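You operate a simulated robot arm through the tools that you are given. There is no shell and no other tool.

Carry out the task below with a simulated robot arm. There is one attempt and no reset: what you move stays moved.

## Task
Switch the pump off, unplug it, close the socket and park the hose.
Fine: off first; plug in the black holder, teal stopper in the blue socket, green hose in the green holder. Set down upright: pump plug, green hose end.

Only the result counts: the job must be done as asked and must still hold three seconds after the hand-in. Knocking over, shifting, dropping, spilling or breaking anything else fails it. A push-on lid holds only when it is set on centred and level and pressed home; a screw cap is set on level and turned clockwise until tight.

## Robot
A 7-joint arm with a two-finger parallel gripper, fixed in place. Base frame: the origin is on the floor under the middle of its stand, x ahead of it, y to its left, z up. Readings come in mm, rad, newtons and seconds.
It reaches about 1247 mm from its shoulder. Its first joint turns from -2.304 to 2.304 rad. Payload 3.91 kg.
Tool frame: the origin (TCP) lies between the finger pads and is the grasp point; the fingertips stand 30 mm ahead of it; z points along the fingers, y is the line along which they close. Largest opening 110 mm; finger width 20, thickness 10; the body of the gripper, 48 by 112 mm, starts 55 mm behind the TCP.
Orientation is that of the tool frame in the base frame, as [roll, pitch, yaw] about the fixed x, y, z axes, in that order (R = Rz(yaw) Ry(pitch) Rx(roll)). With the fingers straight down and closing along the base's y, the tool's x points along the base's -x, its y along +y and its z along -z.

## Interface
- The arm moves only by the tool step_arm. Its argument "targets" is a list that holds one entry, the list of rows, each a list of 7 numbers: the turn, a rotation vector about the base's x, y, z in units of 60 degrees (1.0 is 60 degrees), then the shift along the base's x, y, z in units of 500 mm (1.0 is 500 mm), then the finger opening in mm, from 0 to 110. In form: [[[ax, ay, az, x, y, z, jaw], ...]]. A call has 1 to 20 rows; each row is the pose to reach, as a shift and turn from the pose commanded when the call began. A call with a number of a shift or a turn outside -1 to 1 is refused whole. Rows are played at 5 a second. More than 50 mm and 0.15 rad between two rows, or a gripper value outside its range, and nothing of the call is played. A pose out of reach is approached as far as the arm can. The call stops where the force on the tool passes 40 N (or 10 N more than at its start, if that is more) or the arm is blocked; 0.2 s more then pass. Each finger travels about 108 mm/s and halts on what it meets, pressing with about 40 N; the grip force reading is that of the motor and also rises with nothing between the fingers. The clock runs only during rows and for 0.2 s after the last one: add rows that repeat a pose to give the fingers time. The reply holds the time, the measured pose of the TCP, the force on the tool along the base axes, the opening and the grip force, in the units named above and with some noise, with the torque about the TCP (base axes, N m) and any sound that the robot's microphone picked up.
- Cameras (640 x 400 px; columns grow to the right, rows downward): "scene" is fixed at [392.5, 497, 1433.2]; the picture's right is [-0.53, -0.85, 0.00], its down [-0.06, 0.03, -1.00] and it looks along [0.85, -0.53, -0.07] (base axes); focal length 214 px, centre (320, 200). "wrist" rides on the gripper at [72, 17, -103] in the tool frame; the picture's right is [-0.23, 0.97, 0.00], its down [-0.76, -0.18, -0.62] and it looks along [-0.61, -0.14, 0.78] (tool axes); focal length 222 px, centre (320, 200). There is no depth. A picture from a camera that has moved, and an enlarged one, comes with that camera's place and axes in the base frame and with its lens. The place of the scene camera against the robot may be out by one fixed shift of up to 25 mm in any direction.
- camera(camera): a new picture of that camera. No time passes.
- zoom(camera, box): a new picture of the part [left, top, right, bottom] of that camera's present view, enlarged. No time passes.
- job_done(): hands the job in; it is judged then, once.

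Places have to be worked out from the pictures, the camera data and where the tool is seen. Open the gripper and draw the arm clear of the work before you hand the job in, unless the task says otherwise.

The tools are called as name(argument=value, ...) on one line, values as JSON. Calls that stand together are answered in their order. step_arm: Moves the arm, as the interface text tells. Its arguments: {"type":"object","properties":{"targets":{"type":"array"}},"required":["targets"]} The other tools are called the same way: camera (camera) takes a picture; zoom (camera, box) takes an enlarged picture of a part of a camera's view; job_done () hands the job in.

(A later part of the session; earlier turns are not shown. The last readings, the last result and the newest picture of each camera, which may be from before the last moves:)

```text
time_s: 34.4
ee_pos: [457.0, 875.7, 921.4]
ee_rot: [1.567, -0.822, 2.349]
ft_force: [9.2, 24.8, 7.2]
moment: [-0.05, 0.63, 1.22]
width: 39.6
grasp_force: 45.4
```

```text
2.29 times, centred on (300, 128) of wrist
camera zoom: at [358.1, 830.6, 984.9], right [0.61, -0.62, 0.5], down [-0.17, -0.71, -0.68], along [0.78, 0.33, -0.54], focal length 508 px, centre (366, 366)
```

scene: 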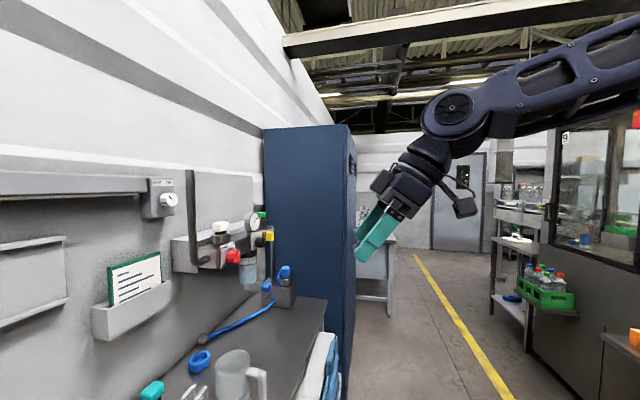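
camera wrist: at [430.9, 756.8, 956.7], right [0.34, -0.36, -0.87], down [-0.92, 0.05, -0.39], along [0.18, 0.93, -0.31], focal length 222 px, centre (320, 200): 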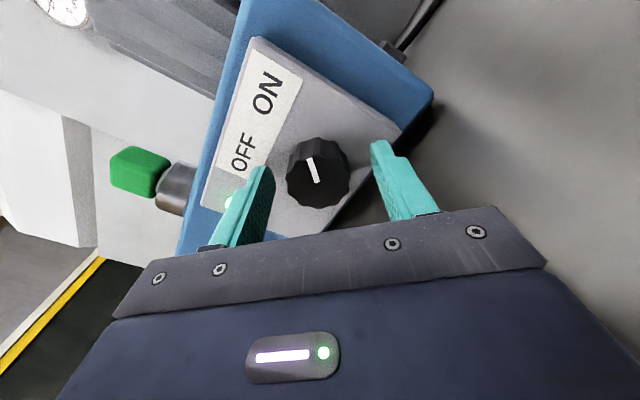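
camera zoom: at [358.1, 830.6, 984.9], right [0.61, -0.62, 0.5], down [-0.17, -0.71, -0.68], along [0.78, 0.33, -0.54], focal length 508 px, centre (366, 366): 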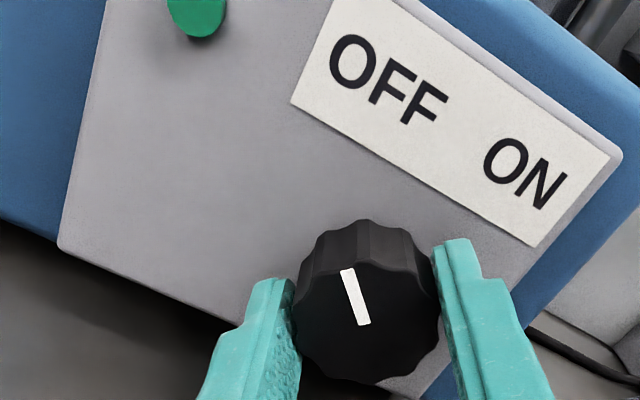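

The pointer is now about 45° to the left, at OFF, and the lamp is dark. I release the knob and look again to confirm that it stays.

step_arm(targets=[[[0, 0, 0, 0, 0, 0, 66], [0, 0, 0, 0, 0, 0, 66], [0, 0, 0, 0, 0, 0, 66]]])

zoom(camera="wrist", box=[160, 40, 440, 215])

```text
time_s: 35.2
ee_pos: [457.8, 874.9, 920.5]
ee_rot: [1.568, -0.822, 2.345]
ft_force: [0.3, 0.4, -0.4]
moment: [0.01, 0.01, 0.01]
width: 65.9
grasp_force: 0.1
```

```text
2.29 times, centred on (300, 128) of wrist
camera zoom: at [358.2, 829.9, 984.8], right [0.61, -0.62, 0.5], down [-0.17, -0.71, -0.68], along [0.78, 0.33, -0.54], focal length 508 px, centre (366, 366)
```

zoom: 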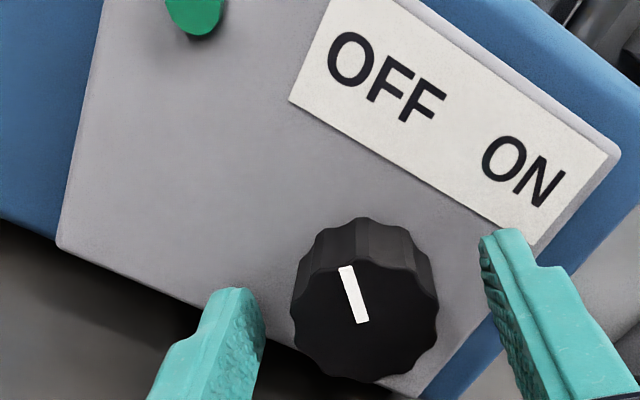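

OFF holds. I back straight out along the knob axis and rise clear.

step_arm(targets=[[[0, 0, 0, -0.03, -0.029, 0, 66], [0, 0, 0, -0.08, -0.078, 0, 66], [0, 0, 0, -0.13, -0.127, 0, 66], [0, 0, 0, -0.19, -0.186, 0, 66], [0, 0, 0, -0.21, -0.206, 0.08, 66], [0, 0, 0, -0.22, -0.216, 0.16, 66], [0, 0, 0, -0.22, -0.216, 0.24, 66], [0, 0, 0, -0.22, -0.216, 0.32, 66], [0, 0, 0, -0.22, -0.216, 0.4, 66]]])

camera(camera="wrist")

```text
time_s: 37.2
ee_pos: [346.3, 767.6, 1122.8]
ee_rot: [1.569, -0.823, 2.346]
ft_force: [-0.7, 0.3, -1.1]
moment: [0.01, 0.0, -0.03]
width: 66.0
grasp_force: 0.0
```

```text
taken
camera wrist: at [247.8, 722.6, 1187.0], right [0.61, -0.62, 0.5], down [-0.17, -0.71, -0.68], along [0.78, 0.33, -0.54], focal length 222 px, centre (320, 200)
```

wrist: 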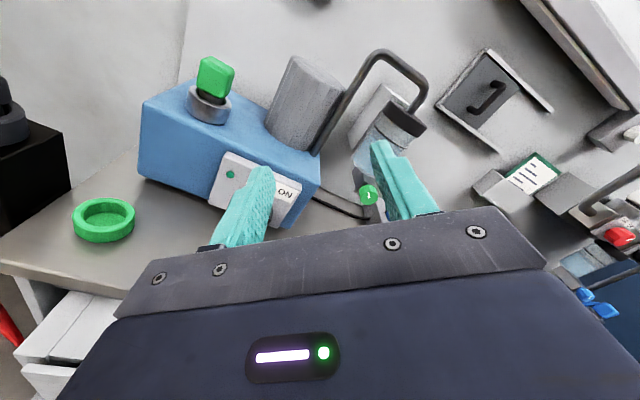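

I un-roll by 43° so the camera is straight above the tool, and slide 350 mm to the right along the bench to survey the socket, black holder and stopper.

step_arm(targets=[[[0.057, 0.056, 0, 0.054, -0.056, 0, 66], [0.114, 0.112, 0, 0.109, -0.111, 0, 66], [0.171, 0.167, 0, 0.163, -0.167, 0, 66], [0.228, 0.223, 0, 0.218, -0.222, 0, 66], [0.284, 0.279, 0, 0.272, -0.278, 0, 66], [0.341, 0.335, 0, 0.327, -0.333, 0, 66], [0.398, 0.39, 0, 0.381, -0.389, 0, 66], [0.455, 0.446, 0, 0.436, -0.444, 0, 66], [0.512, 0.502, 0, 0.49, -0.5, 0, 66], [0.512, 0.502, 0, 0.49, -0.5, 0, 66]]])

camera(camera="wrist")

zoom(camera="wrist", box=[200, 20, 440, 170])

```text
time_s: 39.4
ee_pos: [587.0, 523.7, 1104.7]
ee_rot: [2.508, -1.545, 1.401]
ft_force: [3.0, -3.2, 0.5]
moment: [-0.04, 0.07, 0.39]
width: 66.0
grasp_force: 0.0
out of reach, approached as far as the arm can: row 9
```

```text
taken
camera wrist: at [525.2, 441.9, 1180.1], right [0.68, -0.7, -0.21], down [-0.57, -0.33, -0.75], along [0.46, 0.63, -0.63], focal length 222 px, centre (320, 200)
```

wrist: 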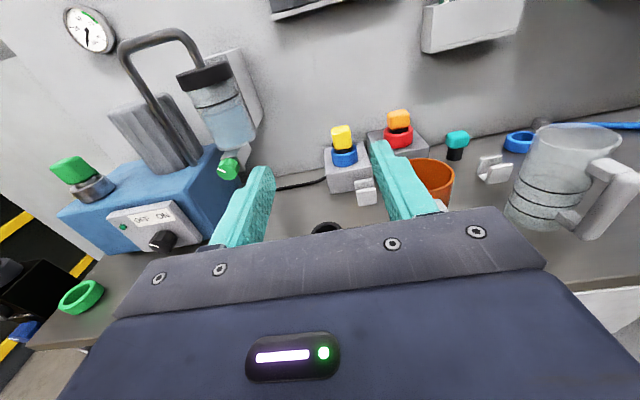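

```text
2.67 times, centred on (320, 95) of wrist
camera zoom: at [525.2, 441.9, 1180.1], right [0.68, -0.7, -0.21], down [-0.57, -0.33, -0.75], along [0.46, 0.63, -0.63], focal length 592 px, centre (320, 480)
```

zoom: 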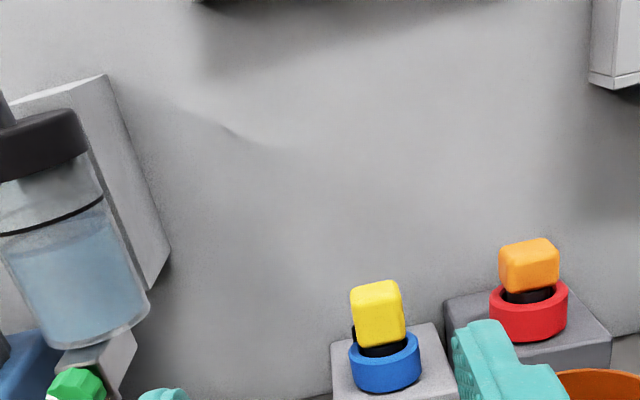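

The pump lamp is dark, and I can see the yellow plug in the blue socket, the orange plug in the red socket and the teal stopper near the wall. This wrist posture is at a joint limit, so I unwind the roll clockwise towards the camera-below/robot-side posture for top-down work.

step_arm(targets=[[[0.079, 0.078, 0, -0.005, -0.005, 0.01, 66], [0.159, 0.155, 0, -0.01, -0.01, 0.02, 66], [0.238, 0.233, 0, -0.02, -0.02, 0.03, 66], [0.317, 0.311, 0, -0.03, -0.03, 0.04, 66], [0.397, 0.389, 0, -0.04, -0.04, 0.05, 66], [0.476, 0.467, 0, -0.05, -0.05, 0.06, 66], [0.555, 0.544, 0, -0.06, -0.06, 0.07, 66], [0.635, 0.622, 0, -0.07, -0.07, 0.08, 66], [0.714, 0.7, 0, -0.08, -0.08, 0.09, 66], [0.793, 0.777, 0, -0.09, -0.09, 0.1, 66], [0.873, 0.855, 0, -0.1, -0.1, 0.11, 66], [0.952, 0.933, 0, -0.1, -0.1, 0.12, 66], [0.952, 0.933, 0, -0.1, -0.1, 0.12, 66]]])

step_arm(targets=[[[0.079, 0.078, 0, 0, 0, 0.01, 66], [0.159, 0.155, 0, 0, 0, 0.02, 66], [0.238, 0.233, 0, 0, 0, 0.03, 66], [0.317, 0.311, 0, 0, 0, 0.04, 66], [0.397, 0.389, 0, 0, 0, 0.05, 66], [0.476, 0.467, 0, 0, 0, 0.06, 66], [0.555, 0.544, 0, 0, 0, 0.07, 66], [0.635, 0.622, 0, 0, 0, 0.08, 66], [0.714, 0.7, 0, 0, 0, 0.09, 66], [0.793, 0.777, 0, 0, 0, 0.1, 66], [0.873, 0.855, 0, 0, 0, 0.11, 66], [0.952, 0.933, 0, 0, 0, 0.12, 66], [0.952, 0.933, 0, 0, 0, 0.12, 66]]])

camera(camera="wrist")

```text
time_s: 42.2
ee_pos: [542.3, 467.7, 1179.4]
ee_rot: [-1.575, -0.171, -0.793]
ft_force: [-1.1, -0.7, 0.4]
moment: [0.0, 0.01, 0.02]
width: 65.8
grasp_force: 0.1
out of reach, approached as far as the arm can: row 1
```

```text
time_s: 45.0
ee_pos: [542.8, 468.2, 1239.6]
ee_rot: [-1.574, 1.225, -0.794]
ft_force: [-0.2, -0.3, 0.0]
moment: [0.02, 0.0, -0.01]
width: 65.9
grasp_force: 0.1
```

```text
taken
camera wrist: at [475.8, 389.9, 1166.4], right [-0.7, 0.71, -0.12], down [-0.51, -0.37, 0.78], along [0.51, 0.6, 0.62], focal length 222 px, centre (320, 200)
```

wrist: 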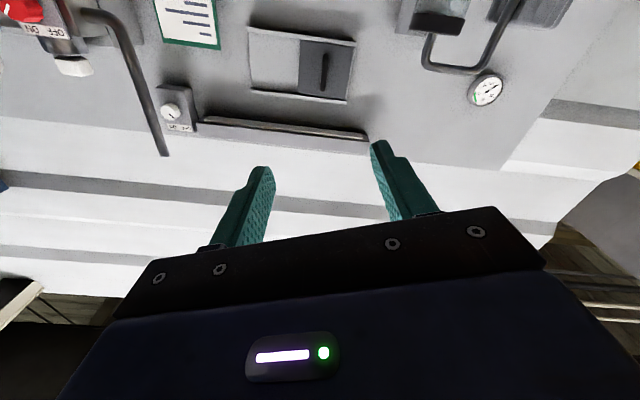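

The tool is nearly back to the original roll. I finish the last 20° of roll, then pitch down to the 36° viewing tilt while moving towards a hover in front of the blue socket.

step_arm(targets=[[[0.08, 0.078, 0, 0, 0, 0, 100], [0.16, 0.155, 0, 0, 0, 0, 100], [0.238, 0.233, 0, 0, 0, 0, 100], [0.238, 0.233, 0, 0, 0, 0, 100]]])

step_arm(targets=[[[-0.079, 0.08, 0, 0.044, 0.038, -0.02, 100], [-0.158, 0.161, 0, 0.089, 0.076, -0.05, 100], [-0.236, 0.241, 0, 0.133, 0.114, -0.08, 100], [-0.315, 0.322, 0, 0.177, 0.152, -0.11, 100], [-0.394, 0.402, 0, 0.221, 0.19, -0.14, 100], [-0.473, 0.482, 0, 0.266, 0.228, -0.17, 100], [-0.551, 0.563, 0, 0.31, 0.266, -0.2, 100], [-0.63, 0.643, 0, 0.354, 0.304, -0.22, 100], [-0.63, 0.643, 0, 0.354, 0.304, -0.22, 100]]])

camera(camera="wrist")

zoom(camera="wrist", box=[200, 40, 440, 190])

```text
time_s: 46.0
ee_pos: [542.7, 466.9, 1240.7]
ee_rot: [1.499, 1.568, 2.278]
ft_force: [-0.3, -0.3, 0.2]
moment: [0.0, 0.03, -0.01]
width: 100.2
grasp_force: 0.1
```

```text
time_s: 48.0
ee_pos: [720.6, 621.1, 1131.8]
ee_rot: [3.136, 0.628, -2.369]
ft_force: [-0.7, 1.0, -0.4]
moment: [0.01, -0.01, 0.0]
width: 100.1
grasp_force: 0.0
```

```text
taken
camera wrist: at [624.3, 550.6, 1173.3], right [-0.55, 0.82, 0.14], down [0.31, 0.05, 0.95], along [0.78, 0.57, -0.28], focal length 222 px, centre (320, 200)
```

wrist: 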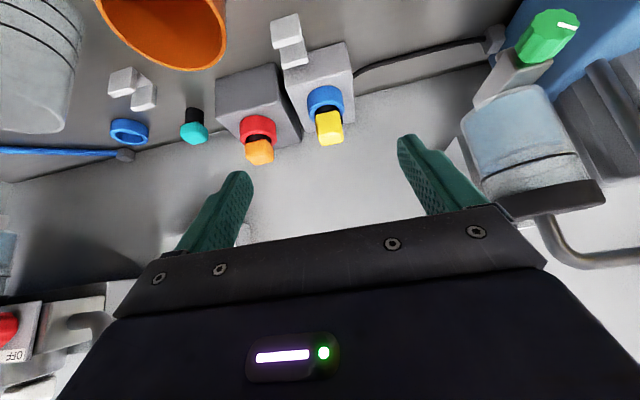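

```text
2.67 times, centred on (320, 115) of wrist
camera zoom: at [624.3, 550.6, 1173.3], right [-0.55, 0.82, 0.14], down [0.31, 0.05, 0.95], along [0.78, 0.57, -0.28], focal length 592 px, centre (320, 427)
```

zoom: 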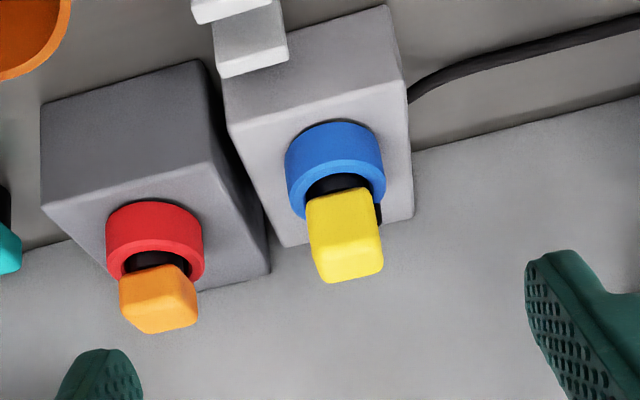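

Now I have a clear look at both sockets. I zoom in further on the yellow plug and on the teal stopper to see their shape and orientation.

zoom(camera="wrist", box=[280, 70, 376, 160])

zoom(camera="wrist", box=[90, 60, 250, 160])

```text
4.44 times, centred on (328, 115) of wrist
camera zoom: at [624.3, 550.6, 1173.3], right [-0.55, 0.82, 0.14], down [0.31, 0.05, 0.95], along [0.78, 0.57, -0.28], focal length 987 px, centre (284, 578)
```

zoom: 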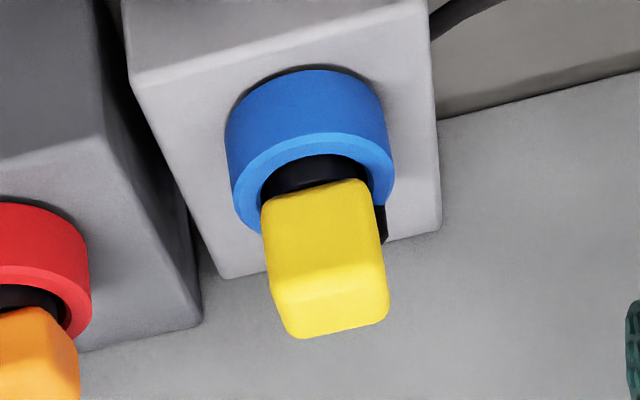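

```text
4.00 times, centred on (170, 110) of wrist
camera zoom: at [624.3, 550.6, 1173.3], right [-0.55, 0.82, 0.14], down [0.31, 0.05, 0.95], along [0.78, 0.57, -0.28], focal length 888 px, centre (920, 560)
```

zoom: 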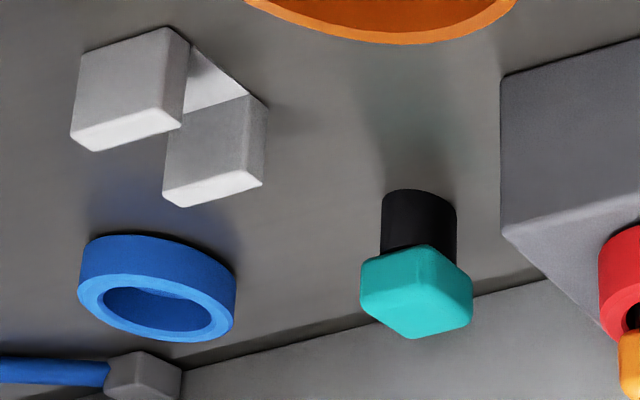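

The yellow handle is about 40 mm wide along the bench, 30 mm deep and 40 mm tall, centred near [853,754,972], with the stem in the blue ring below. I approach along the tilted tool axis to 100 mm short of the grasp to check alignment, with the fingers closing along the bench direction.

step_arm(targets=[[[0, 0, 0, 0.042, 0.043, -0.033, 90], [0, 0, 0, 0.084, 0.086, -0.067, 90], [0, 0, 0, 0.126, 0.13, -0.1, 90], [0, 0, 0, 0.168, 0.173, -0.134, 90], [0, 0, 0, 0.168, 0.173, -0.134, 90]]])

camera(camera="wrist")

zoom(camera="wrist", box=[200, 60, 440, 210])

```text
time_s: 49.2
ee_pos: [805.2, 706.4, 1063.2]
ee_rot: [3.136, 0.628, -2.369]
ft_force: [0.0, -0.8, 0.0]
moment: [0.04, -0.01, 0.01]
width: 90.2
grasp_force: 0.1
```

```text
taken
camera wrist: at [708.2, 635.2, 1104.7], right [-0.55, 0.82, 0.14], down [0.3, 0.05, 0.95], along [0.78, 0.57, -0.28], focal length 222 px, centre (320, 200)
```

wrist: 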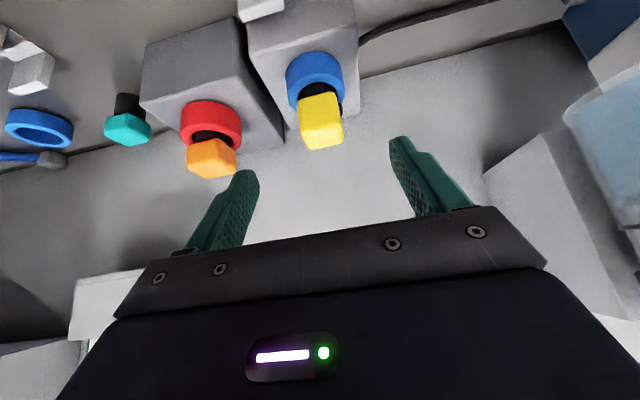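

```text
2.67 times, centred on (320, 135) of wrist
camera zoom: at [708.2, 635.2, 1104.7], right [-0.55, 0.82, 0.14], down [0.3, 0.05, 0.95], along [0.78, 0.57, -0.28], focal length 592 px, centre (320, 373)
```

zoom: 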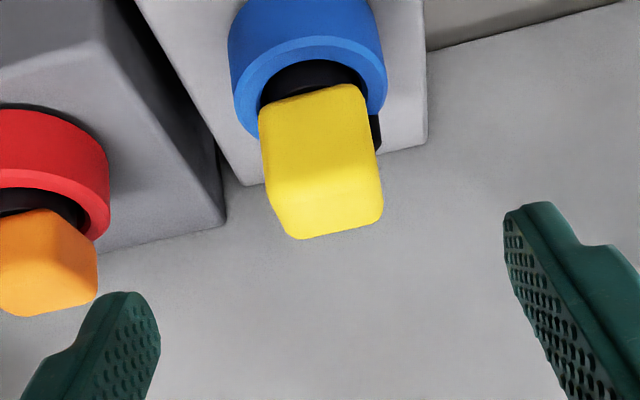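

The handle centre is at (321,121), exactly where the tool axis should be at that depth, and its faces are parallel to the finger pads. I advance 97 mm along the tool axis and check before closing.

step_arm(targets=[[[0, 0, 0, 0.02, 0.02, -0.04, 84], [0, 0, 0, 0.041, 0.04, -0.079, 80], [0, 0, 0, 0.061, 0.06, -0.118, 80], [0, 0, 0, 0.0816, 0.0796, -0.157, 80], [0, 0, 0, 0.0816, 0.0796, -0.157, 80]]])

camera(camera="wrist")

zoom(camera="wrist", box=[220, 90, 440, 228])

```text
time_s: 50.4
ee_pos: [845.9, 745.1, 985.2]
ee_rot: [3.137, 0.629, -2.369]
ft_force: [0.1, 0.8, 0.4]
moment: [0.0, -0.02, 0.0]
width: 79.9
grasp_force: 0.1
```

```text
taken
camera wrist: at [749.2, 675.6, 1025.5], right [-0.55, 0.82, 0.14], down [0.31, 0.05, 0.95], along [0.78, 0.57, -0.28], focal length 222 px, centre (320, 200)
```

wrist: 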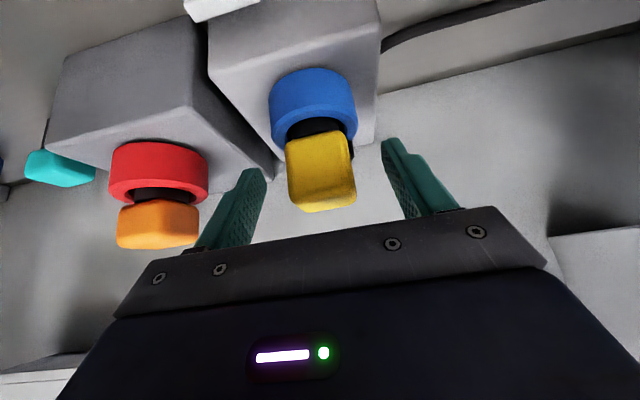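

```text
2.90 times, centred on (330, 159) of wrist
camera zoom: at [749.2, 675.6, 1025.5], right [-0.55, 0.82, 0.14], down [0.31, 0.05, 0.95], along [0.78, 0.57, -0.28], focal length 644 px, centre (291, 319)
```

zoom: 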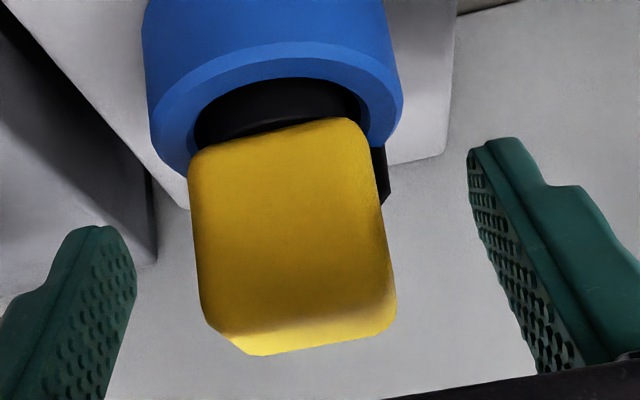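

The handle is centred between the fingers, about 18 mm ahead of the TCP as planned. I close on it.

step_arm(targets=[[[0, 0, 0, 0, 0, 0, 20], [0, 0, 0, 0, 0, 0, 20], [0, 0, 0, 0, 0, 0, 20], [0, 0, 0, 0, 0, 0, 20]]])

zoom(camera="wrist", box=[220, 90, 440, 228])

```text
time_s: 51.4
ee_pos: [845.0, 746.3, 984.9]
ee_rot: [3.137, 0.629, -2.369]
ft_force: [0.3, 3.3, -0.4]
moment: [0.08, -0.07, 0.22]
width: 39.4
grasp_force: 39.9
```

```text
2.90 times, centred on (330, 159) of wrist
camera zoom: at [749.0, 675.6, 1025.6], right [-0.55, 0.82, 0.14], down [0.31, 0.05, 0.95], along [0.78, 0.57, -0.28], focal length 644 px, centre (291, 319)
```

zoom: 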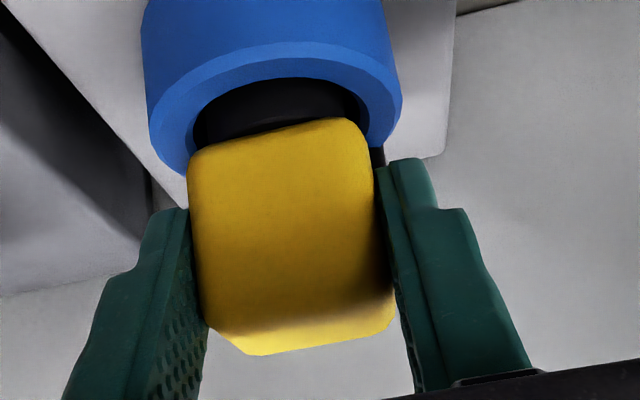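

The plug is gripped at 39.4 mm with almost no side load. I pull it straight up slowly.

step_arm(targets=[[[0, 0, 0, 0, 0, 0.01, 20], [0, 0, 0, 0, 0, 0.02, 20], [0, 0, 0, 0, 0, 0.03, 20], [0, 0, 0, 0, 0, 0.04, 20], [0, 0, 0, 0, 0, 0.06, 20], [0, 0, 0, 0, 0, 0.08, 20], [0, 0, 0, 0, 0, 0.1, 20], [0, 0, 0, 0, 0, 0.13, 20], [0, 0, 0, 0, 0, 0.16, 20]]])

camera(camera="wrist")

```text
time_s: 53.4
ee_pos: [845.9, 747.5, 1064.3]
ee_rot: [3.136, 0.63, -2.369]
ft_force: [-0.8, 0.3, -0.6]
moment: [-0.03, 0.01, -0.01]
width: 39.3
grasp_force: 40.3
```

```text
taken
camera wrist: at [749.0, 676.4, 1106.0], right [-0.55, 0.82, 0.14], down [0.31, 0.04, 0.95], along [0.78, 0.57, -0.28], focal length 222 px, centre (320, 200)
```

wrist: 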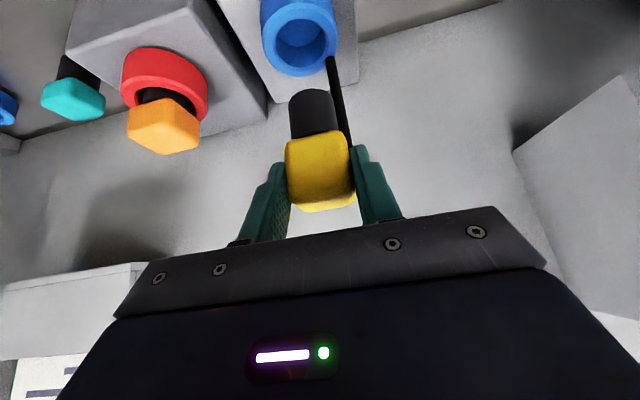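

The plug came out freely. I zoom to see the stem and the cord.

zoom(camera="wrist", box=[220, 0, 440, 138])

zoom(camera="wrist", box=[240, 80, 400, 220])

```text
2.90 times, centred on (330, 69) of wrist
camera zoom: at [749.0, 676.4, 1106.0], right [-0.55, 0.82, 0.14], down [0.31, 0.04, 0.95], along [0.78, 0.57, -0.28], focal length 644 px, centre (291, 580)
```

zoom: 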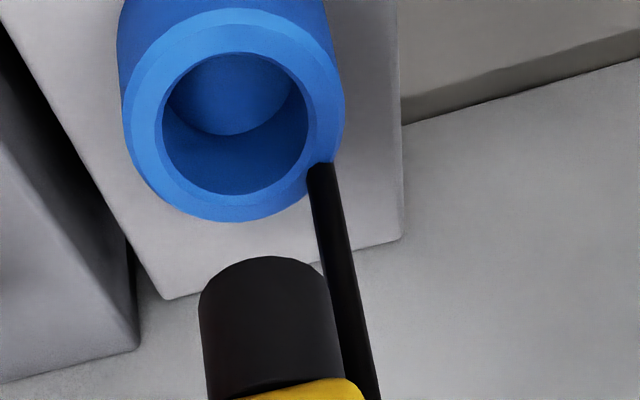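

```text
2.86 times, centred on (320, 150) of wrist
camera zoom: at [749.0, 676.4, 1106.0], right [-0.55, 0.82, 0.14], down [0.31, 0.04, 0.95], along [0.78, 0.57, -0.28], focal length 635 px, centre (320, 343)
```

zoom: 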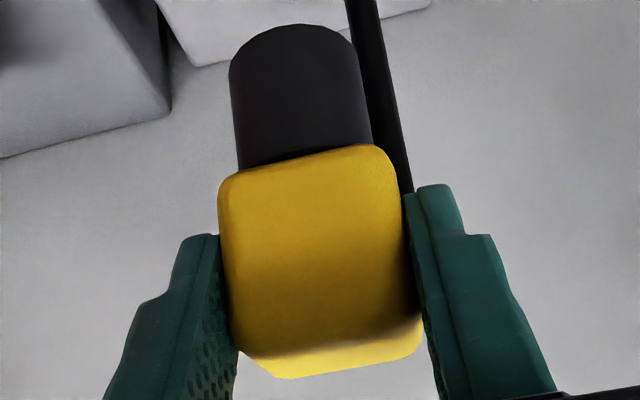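

A thin black cord hangs from the back-left of the handle past the stem. I need to know how far down it goes, so I lift another 80 mm and look again.

step_arm(targets=[[[0, 0, 0, -0.02, -0.02, 0.05, 20], [0, 0, 0, -0.04, -0.04, 0.1, 20], [0, 0, 0, -0.06, -0.06, 0.15, 20], [0, 0, 0, -0.06, -0.06, 0.16, 20]]])

camera(camera="wrist")

camera(camera="scene")

```text
time_s: 54.4
ee_pos: [815.7, 717.2, 1145.3]
ee_rot: [3.139, 0.63, -2.368]
ft_force: [0.3, 0.0, -0.7]
moment: [0.01, 0.02, -0.01]
width: 39.6
grasp_force: 39.9
```

```text
taken
camera wrist: at [719.2, 646.0, 1185.7], right [-0.55, 0.82, 0.14], down [0.31, 0.05, 0.95], along [0.78, 0.57, -0.28], focal length 222 px, centre (320, 200)
```

wrist: 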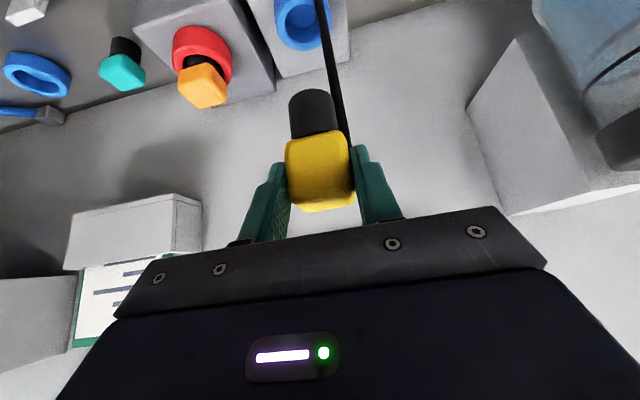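

```text
taken
```

scene: 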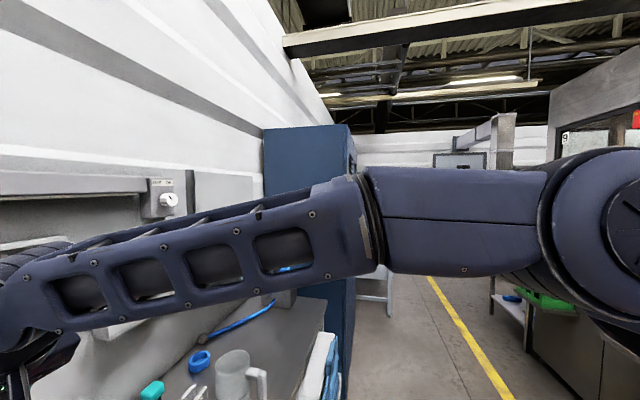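

The cord simply follows the plug without any load. Next is the black holder near [688,675,871]. I move to a viewpoint short of it with the plug held upright, high above the bench items.

step_arm(targets=[[[0, 0, 0, -0.057, -0.028, 0, 20], [0, 0, 0, -0.114, -0.056, -0.02, 20], [0, 0, 0, -0.171, -0.084, -0.05, 20], [0, 0, 0, -0.228, -0.112, -0.08, 20], [0, 0, 0, -0.285, -0.14, -0.12, 20], [0, 0, 0, -0.342, -0.168, -0.168, 20], [0, 0, 0, -0.342, -0.168, -0.168, 20]]])

camera(camera="wrist")

zoom(camera="wrist", box=[220, 0, 440, 138])

```text
time_s: 56.0
ee_pos: [644.2, 631.7, 1062.8]
ee_rot: [3.135, 0.629, -2.367]
ft_force: [-0.5, 0.0, -1.8]
moment: [-0.01, 0.03, 0.03]
width: 39.4
grasp_force: 39.9
```

```text
taken
camera wrist: at [548.5, 560.2, 1103.2], right [-0.55, 0.82, 0.14], down [0.31, 0.05, 0.95], along [0.78, 0.57, -0.28], focal length 222 px, centre (320, 200)
```

wrist: 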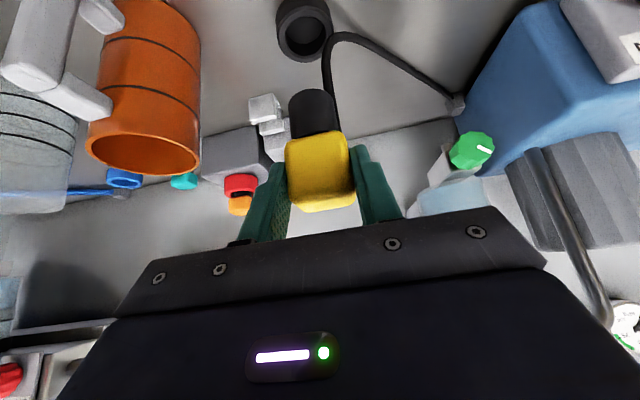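

```text
2.90 times, centred on (330, 69) of wrist
camera zoom: at [548.5, 560.2, 1103.2], right [-0.55, 0.82, 0.14], down [0.31, 0.05, 0.95], along [0.78, 0.57, -0.28], focal length 644 px, centre (291, 580)
```

zoom: 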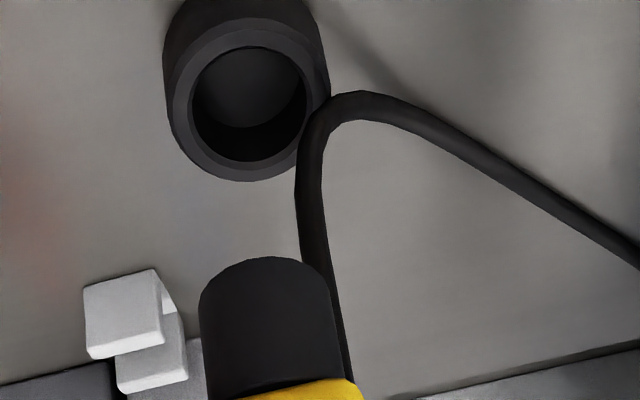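

The cord is flexible and runs from the pump. The black ring's centre works out to about [684,672], top near z 874, inner diameter about 41 mm against a 33 mm stem. I move the plug axis over the ring and lower until the stem is about 20 mm above it, for a visual check.

step_arm(targets=[[[0, 0, 0, 0.033, 0.033, -0.02, 20], [0, 0, 0, 0.0654, 0.066, -0.06, 20], [0, 0, 0, 0.0654, 0.066, -0.12, 20], [0, 0, 0, 0.0654, 0.066, -0.17, 20], [0, 0, 0, 0.0654, 0.066, -0.205, 20], [0, 0, 0, 0.0654, 0.066, -0.205, 20]]])

camera(camera="wrist")

zoom(camera="wrist", box=[220, 40, 440, 178])

```text
time_s: 57.4
ee_pos: [675.8, 665.7, 958.4]
ee_rot: [3.137, 0.63, -2.368]
ft_force: [-0.4, -0.6, -0.9]
moment: [0.0, 0.0, -0.02]
width: 39.4
grasp_force: 39.7
```

```text
taken
camera wrist: at [579.7, 594.0, 999.1], right [-0.55, 0.82, 0.14], down [0.31, 0.05, 0.95], along [0.78, 0.57, -0.28], focal length 222 px, centre (320, 200)
```

wrist: 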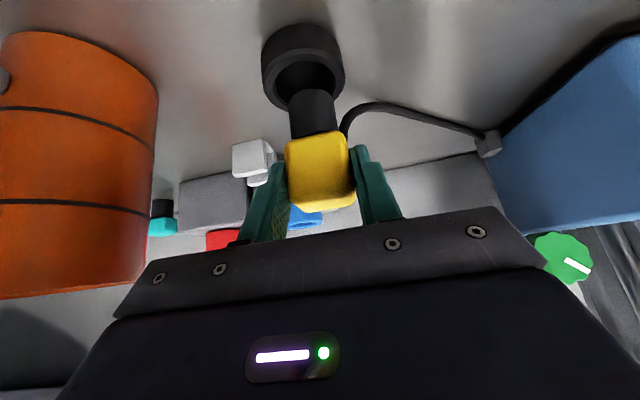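

```text
2.90 times, centred on (330, 109) of wrist
camera zoom: at [579.7, 594.0, 999.1], right [-0.55, 0.82, 0.14], down [0.31, 0.05, 0.95], along [0.78, 0.57, -0.28], focal length 644 px, centre (291, 464)
```

zoom: 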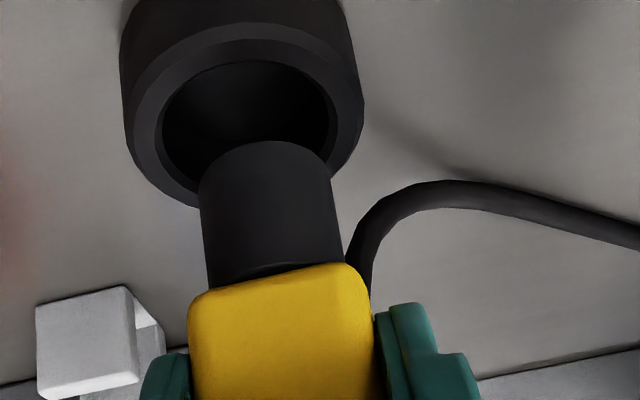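

The stem is just above the ring and nearly centred; the ring lies about 1.6 mm to the right of the stem axis. I correct that and lower 15 mm for another check.

step_arm(targets=[[[0, 0, 0, 0.0022, -0.0022, -0.01, 20], [0, 0, 0, 0.0022, -0.0022, -0.02, 20], [0, 0, 0, 0.0022, -0.0022, -0.03, 20], [0, 0, 0, 0.0022, -0.0022, -0.03, 20]]])

zoom(camera="wrist", box=[240, 50, 400, 150])

```text
time_s: 58.4
ee_pos: [677.5, 664.0, 944.3]
ee_rot: [3.138, 0.628, -2.368]
ft_force: [0.3, -0.3, 0.1]
moment: [0.01, 0.01, -0.01]
width: 39.2
grasp_force: 40.5
```

```text
4.00 times, centred on (320, 100) of wrist
camera zoom: at [581.6, 593.1, 984.3], right [-0.55, 0.82, 0.14], down [0.31, 0.05, 0.95], along [0.78, 0.57, -0.28], focal length 888 px, centre (320, 600)
```

zoom: 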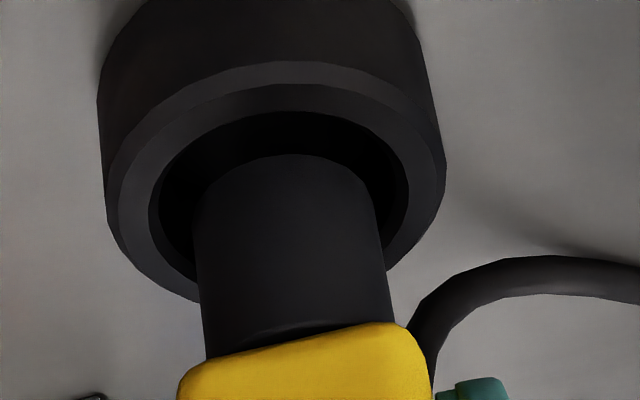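

The stem is centred in the ring's opening. I add 1 mm towards the wall and lower the stem 20 mm into the ring.

step_arm(targets=[[[0, 0, 0, 0.0014, 0.0014, -0.008, 20], [0, 0, 0, 0.0014, 0.0014, -0.016, 20], [0, 0, 0, 0.0014, 0.0014, -0.024, 20], [0, 0, 0, 0.0014, 0.0014, -0.032, 20], [0, 0, 0, 0.0014, 0.0014, -0.04, 20], [0, 0, 0, 0.0014, 0.0014, -0.04, 20]]])

zoom(camera="wrist", box=[240, 60, 400, 160])

```text
time_s: 59.8
ee_pos: [677.8, 664.6, 925.4]
ee_rot: [3.136, 0.63, -2.367]
ft_force: [-1.7, -0.2, 6.5]
moment: [0.0, -0.04, 0.01]
width: 39.7
grasp_force: 39.7
```

```text
4.00 times, centred on (320, 110) of wrist
camera zoom: at [582.3, 593.8, 965.4], right [-0.55, 0.82, 0.14], down [0.3, 0.04, 0.95], along [0.78, 0.57, -0.28], focal length 888 px, centre (320, 560)
```

zoom: 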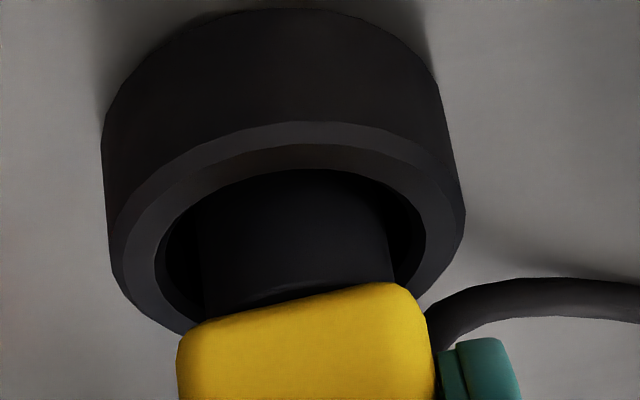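

The stem is inside the ring with a 6 N vertical reaction starting. I continue down in 2 mm steps to find the floor.

step_arm(targets=[[[0, 0, 0, 0, 0, -0.002, 20], [0, 0, 0, 0, 0, -0.004, 20], [0, 0, 0, 0, 0, -0.004, 20]]])

```text
time_s: 60.6
ee_pos: [678.7, 665.3, 924.6]
ee_rot: [3.136, 0.633, -2.369]
ft_force: [-1.6, -4.8, 31.4]
moment: [0.1, -0.23, 0.02]
width: 39.1
grasp_force: 40.6
```

There is a firm 31 N vertical reaction with negligible moment: the stem is on the holder's floor. I ease up 1 mm and check the picture before releasing.

step_arm(targets=[[[0, 0, 0, 0, 0, 0.002, 20], [0, 0, 0, 0, 0, 0.002, 20]]])

camera(camera="wrist")

zoom(camera="wrist", box=[240, 60, 400, 160])

```text
time_s: 61.2
ee_pos: [679.0, 664.8, 924.4]
ee_rot: [3.136, 0.63, -2.368]
ft_force: [4.9, 0.4, 27.6]
moment: [0.42, -0.61, -0.03]
width: 39.5
grasp_force: 40.1
```

```text
taken
camera wrist: at [582.5, 594.4, 964.3], right [-0.55, 0.82, 0.14], down [0.3, 0.04, 0.95], along [0.78, 0.57, -0.27], focal length 222 px, centre (320, 200)
```

wrist: 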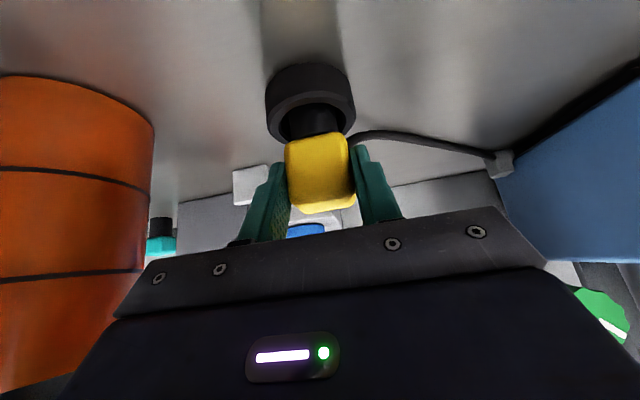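

```text
4.00 times, centred on (320, 110) of wrist
camera zoom: at [582.5, 594.4, 964.3], right [-0.55, 0.82, 0.14], down [0.3, 0.04, 0.95], along [0.78, 0.57, -0.27], focal length 888 px, centre (320, 560)
```

zoom: 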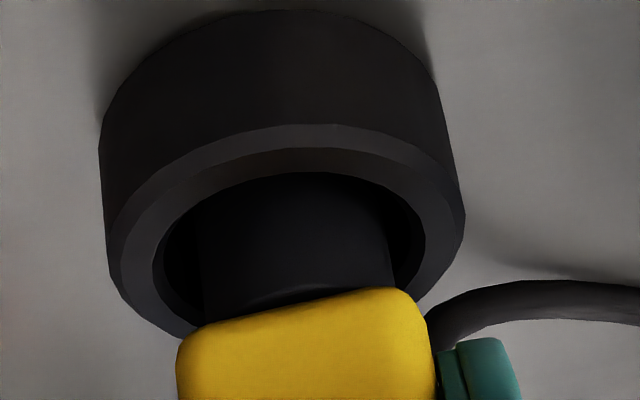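

The near rim clearly occludes the lower stem, so the stem is inside the holder. Some downward force remains (28 N), so I ease up another 1.5 mm.

step_arm(targets=[[[0, 0, 0, 0, 0, 0.0015, 20], [0, 0, 0, 0, 0, 0.003, 20], [0, 0, 0, 0, 0, 0.003, 20]]])

```text
time_s: 62.0
ee_pos: [677.9, 665.0, 924.0]
ee_rot: [3.139, 0.629, -2.368]
ft_force: [3.7, 2.9, 15.1]
moment: [0.43, -0.4, -0.06]
width: 39.4
grasp_force: 40.0
```

Only 15 N is left and the plug is seated. I open the fingers moderately to release it.

step_arm(targets=[[[0, 0, 0, 0, 0, 0, 45], [0, 0, 0, 0, 0, 0, 55], [0, 0, 0, 0, 0, 0, 66], [0, 0, 0, 0, 0, 0, 66]]])

zoom(camera="wrist", box=[220, 60, 440, 198])

```text
time_s: 63.0
ee_pos: [678.6, 665.8, 923.9]
ee_rot: [3.138, 0.628, -2.369]
ft_force: [0.7, -0.2, 0.0]
moment: [-0.02, 0.0, 0.01]
width: 66.1
grasp_force: 0.1
```

```text
2.90 times, centred on (330, 129) of wrist
camera zoom: at [582.3, 594.2, 964.7], right [-0.55, 0.82, 0.14], down [0.31, 0.05, 0.95], along [0.78, 0.57, -0.28], focal length 644 px, centre (291, 406)
```

zoom: 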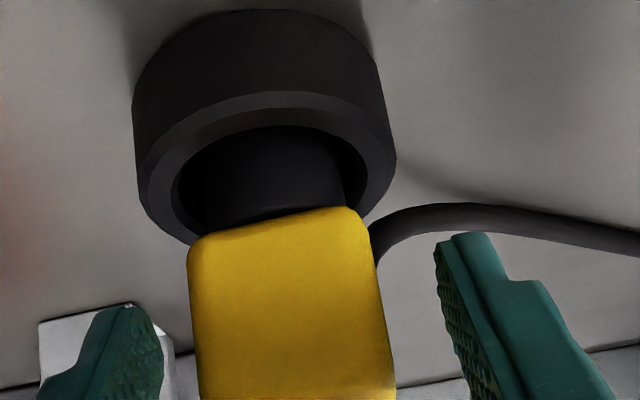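

The plug stays upright in the black holder. I withdraw along the tool axis and look.

step_arm(targets=[[[0, 0, 0, -0.017, -0.017, 0.032, 70], [0, 0, 0, -0.042, -0.041, 0.081, 80], [0, 0, 0, -0.076, -0.074, 0.146, 80], [0, 0, 0, -0.118, -0.115, 0.227, 80], [0, 0, 0, -0.16, -0.156, 0.31, 80], [0, 0, 0, -0.16, -0.156, 0.31, 80]]])

camera(camera="wrist")

zoom(camera="wrist", box=[220, 20, 440, 158])

```text
refused: row 5 steps farther than a row can; nothing moved
```

```text
taken
camera wrist: at [582.3, 594.2, 964.7], right [-0.55, 0.82, 0.14], down [0.31, 0.05, 0.95], along [0.78, 0.57, -0.28], focal length 222 px, centre (320, 200)
```

wrist: 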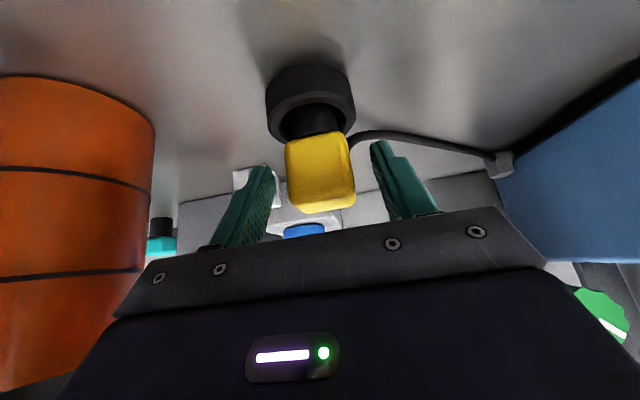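

```text
2.90 times, centred on (330, 89) of wrist
camera zoom: at [582.3, 594.2, 964.7], right [-0.55, 0.82, 0.14], down [0.31, 0.05, 0.95], along [0.78, 0.57, -0.28], focal length 644 px, centre (291, 522)
```

zoom: 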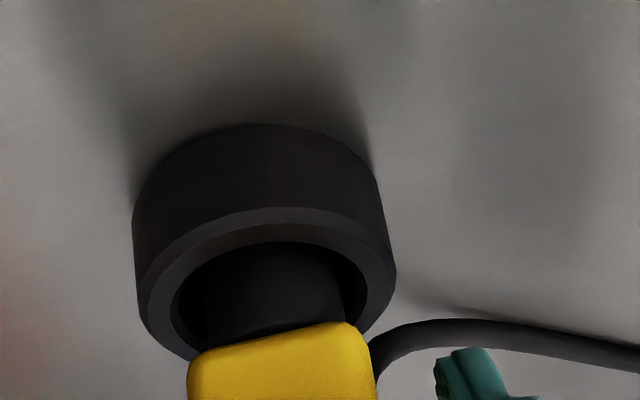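

The retreat was refused because one row stepped too far, so nothing moved. I repeat it with smaller steps.

step_arm(targets=[[[0, 0, 0, -0.017, -0.017, 0.032, 70], [0, 0, 0, -0.042, -0.041, 0.081, 80], [0, 0, 0, -0.076, -0.074, 0.146, 80], [0, 0, 0, -0.11, -0.107, 0.21, 80], [0, 0, 0, -0.144, -0.14, 0.275, 80], [0, 0, 0, -0.16, -0.156, 0.31, 80], [0, 0, 0, -0.16, -0.156, 0.31, 80]]])

camera(camera="wrist")

zoom(camera="wrist", box=[220, 20, 440, 158])

```text
time_s: 64.6
ee_pos: [600.5, 587.1, 1079.4]
ee_rot: [3.138, 0.629, -2.369]
ft_force: [0.6, 0.5, -0.9]
moment: [0.0, -0.01, 0.04]
width: 80.1
grasp_force: 0.0
```

```text
taken
camera wrist: at [504.9, 515.7, 1120.7], right [-0.55, 0.82, 0.14], down [0.31, 0.05, 0.95], along [0.78, 0.57, -0.28], focal length 222 px, centre (320, 200)
```

wrist: 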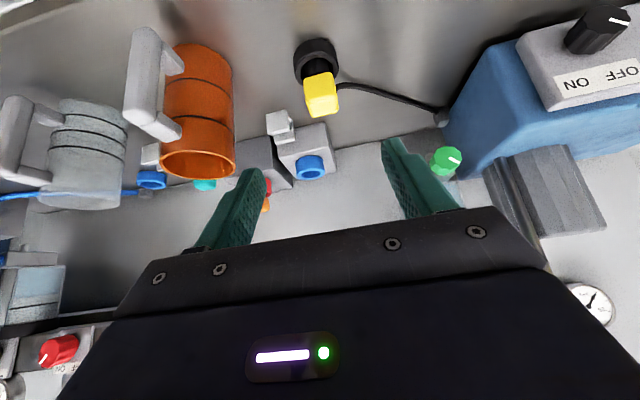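

```text
2.90 times, centred on (330, 89) of wrist
camera zoom: at [504.9, 515.7, 1120.7], right [-0.55, 0.82, 0.14], down [0.31, 0.05, 0.95], along [0.78, 0.57, -0.28], focal length 644 px, centre (291, 522)
```

zoom: 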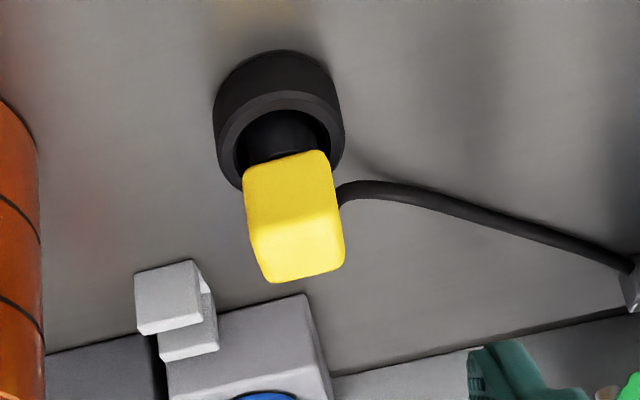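

The plug stands upright in the black holder. Next is the teal stopper at about [1049,586,899]. I rise well above the mugs and move to a viewpoint about 250 mm short of it along the tool axis, which also tests the reach.

step_arm(targets=[[[0, 0, 0, 0, 0, 0.08, 90], [0, 0, 0, 0.03, -0.01, 0.16, 90], [0, 0, 0, 0.1, -0.03, 0.2, 90], [0, 0, 0, 0.18, -0.055, 0.22, 90], [0, 0, 0, 0.26, -0.08, 0.22, 90], [0, 0, 0, 0.34, -0.105, 0.22, 90], [0, 0, 0, 0.42, -0.13, 0.22, 90], [0, 0, 0, 0.5, -0.155, 0.22, 90], [0, 0, 0, 0.58, -0.18, 0.2, 90], [0, 0, 0, 0.65, -0.2, 0.16, 90], [0, 0, 0, 0.688, -0.208, 0.1, 90], [0, 0, 0, 0.688, -0.208, 0.044, 90], [0, 0, 0, 0.688, -0.208, 0.044, 90]]])

camera(camera="wrist")

zoom(camera="wrist", box=[220, 20, 440, 158])

```text
time_s: 67.4
ee_pos: [941.1, 482.0, 1100.5]
ee_rot: [3.136, 0.628, -2.367]
ft_force: [0.0, 0.4, -0.1]
moment: [-0.02, 0.04, -0.01]
width: 90.2
grasp_force: 0.1
```

```text
taken
camera wrist: at [845.4, 410.9, 1141.8], right [-0.55, 0.82, 0.14], down [0.31, 0.05, 0.95], along [0.78, 0.57, -0.28], focal length 222 px, centre (320, 200)
```

wrist: 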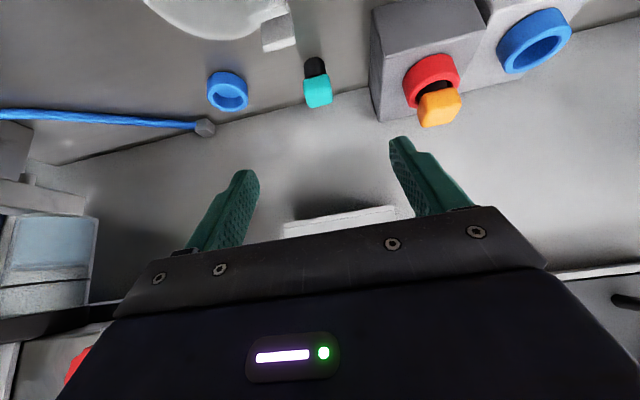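

```text
2.90 times, centred on (330, 89) of wrist
camera zoom: at [845.4, 410.9, 1141.8], right [-0.55, 0.82, 0.14], down [0.31, 0.05, 0.95], along [0.78, 0.57, -0.28], focal length 644 px, centre (291, 522)
```

zoom: 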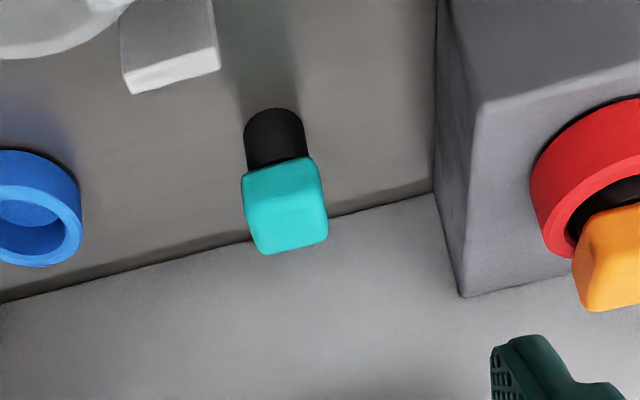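

The stopper is reachable and nearly on the tool axis. I move 150 mm closer along the axis, turning 3° to square up with its handle.

step_arm(targets=[[[0, 0, 0.012, 0.025, 0.025, -0.049, 90], [0, 0, 0.025, 0.05, 0.05, -0.097, 90], [0, 0, 0.037, 0.075, 0.075, -0.146, 90], [0, 0, 0.05, 0.1, 0.1, -0.194, 90], [0, 0, 0.05, 0.125, 0.1244, -0.2426, 90], [0, 0, 0.05, 0.125, 0.1244, -0.2426, 90]]])

camera(camera="wrist")

zoom(camera="wrist", box=[220, 50, 440, 188])

```text
time_s: 68.8
ee_pos: [1004.2, 545.6, 977.2]
ee_rot: [3.138, 0.628, -2.316]
ft_force: [0.6, -0.5, 0.8]
moment: [0.02, 0.03, 0.0]
width: 90.3
grasp_force: 0.0
```

```text
taken
camera wrist: at [911.2, 470.4, 1018.8], right [-0.59, 0.79, 0.14], down [0.3, 0.06, 0.95], along [0.75, 0.61, -0.28], focal length 222 px, centre (320, 200)
```

wrist: 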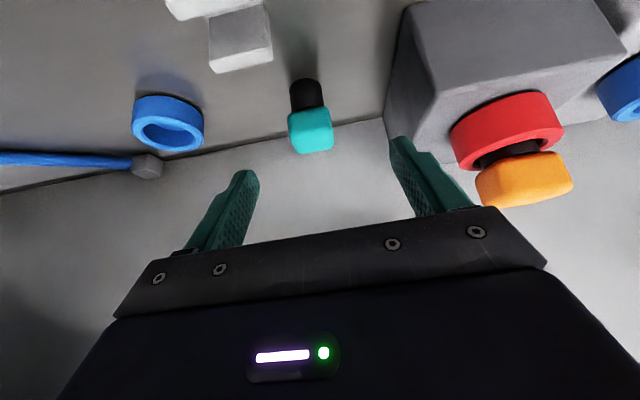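

```text
2.90 times, centred on (330, 119) of wrist
camera zoom: at [911.2, 470.4, 1018.8], right [-0.59, 0.79, 0.14], down [0.3, 0.06, 0.95], along [0.75, 0.61, -0.28], focal length 644 px, centre (291, 435)
```

zoom: 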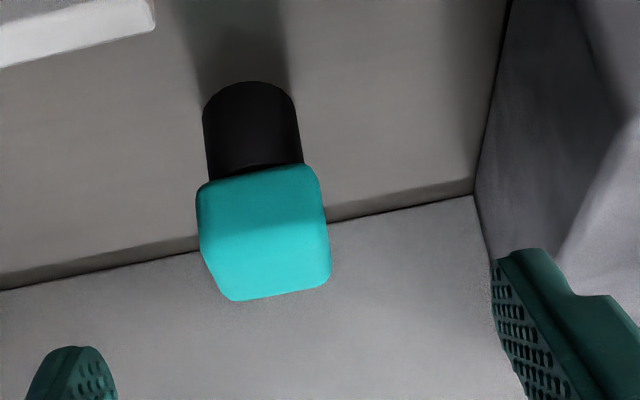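

The handle centre works out to about [1054.5,587.5,895], slightly to the right of the tool axis. I advance so it lies about 18 mm ahead of the TCP between the fingers.

step_arm(targets=[[[0, 0, 0, 0.022, 0.017, -0.034, 90], [0, 0, 0, 0.043, 0.034, -0.068, 86], [0, 0, 0, 0.065, 0.051, -0.102, 80], [0, 0, 0, 0.0864, 0.0682, -0.1352, 80], [0, 0, 0, 0.0864, 0.0682, -0.1352, 80]]])

camera(camera="wrist")

zoom(camera="wrist", box=[220, 90, 440, 228])

```text
time_s: 70.0
ee_pos: [1048.3, 578.6, 913.7]
ee_rot: [3.139, 0.627, -2.317]
ft_force: [0.0, 0.1, -0.1]
moment: [-0.03, 0.02, 0.01]
width: 79.9
grasp_force: 0.0
```

```text
taken
camera wrist: at [956.1, 503.3, 954.1], right [-0.59, 0.79, 0.14], down [0.3, 0.06, 0.95], along [0.75, 0.61, -0.28], focal length 222 px, centre (320, 200)
```

wrist: 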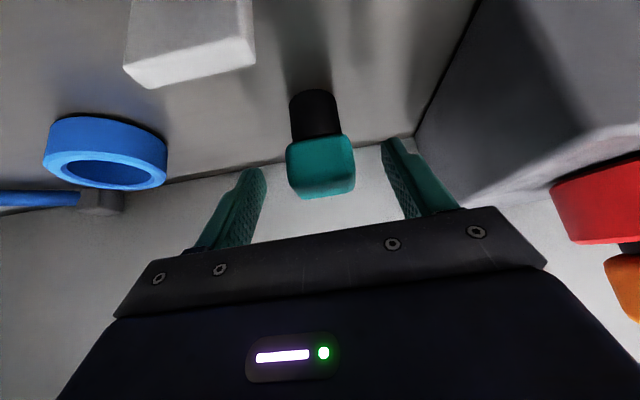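

```text
2.90 times, centred on (330, 159) of wrist
camera zoom: at [956.1, 503.3, 954.1], right [-0.59, 0.79, 0.14], down [0.3, 0.06, 0.95], along [0.75, 0.61, -0.28], focal length 644 px, centre (291, 319)
```

zoom: 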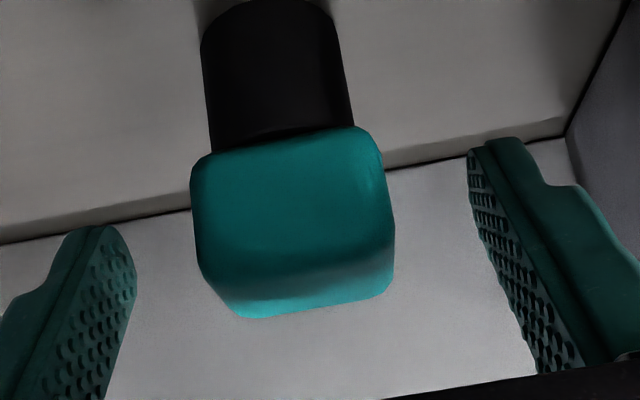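

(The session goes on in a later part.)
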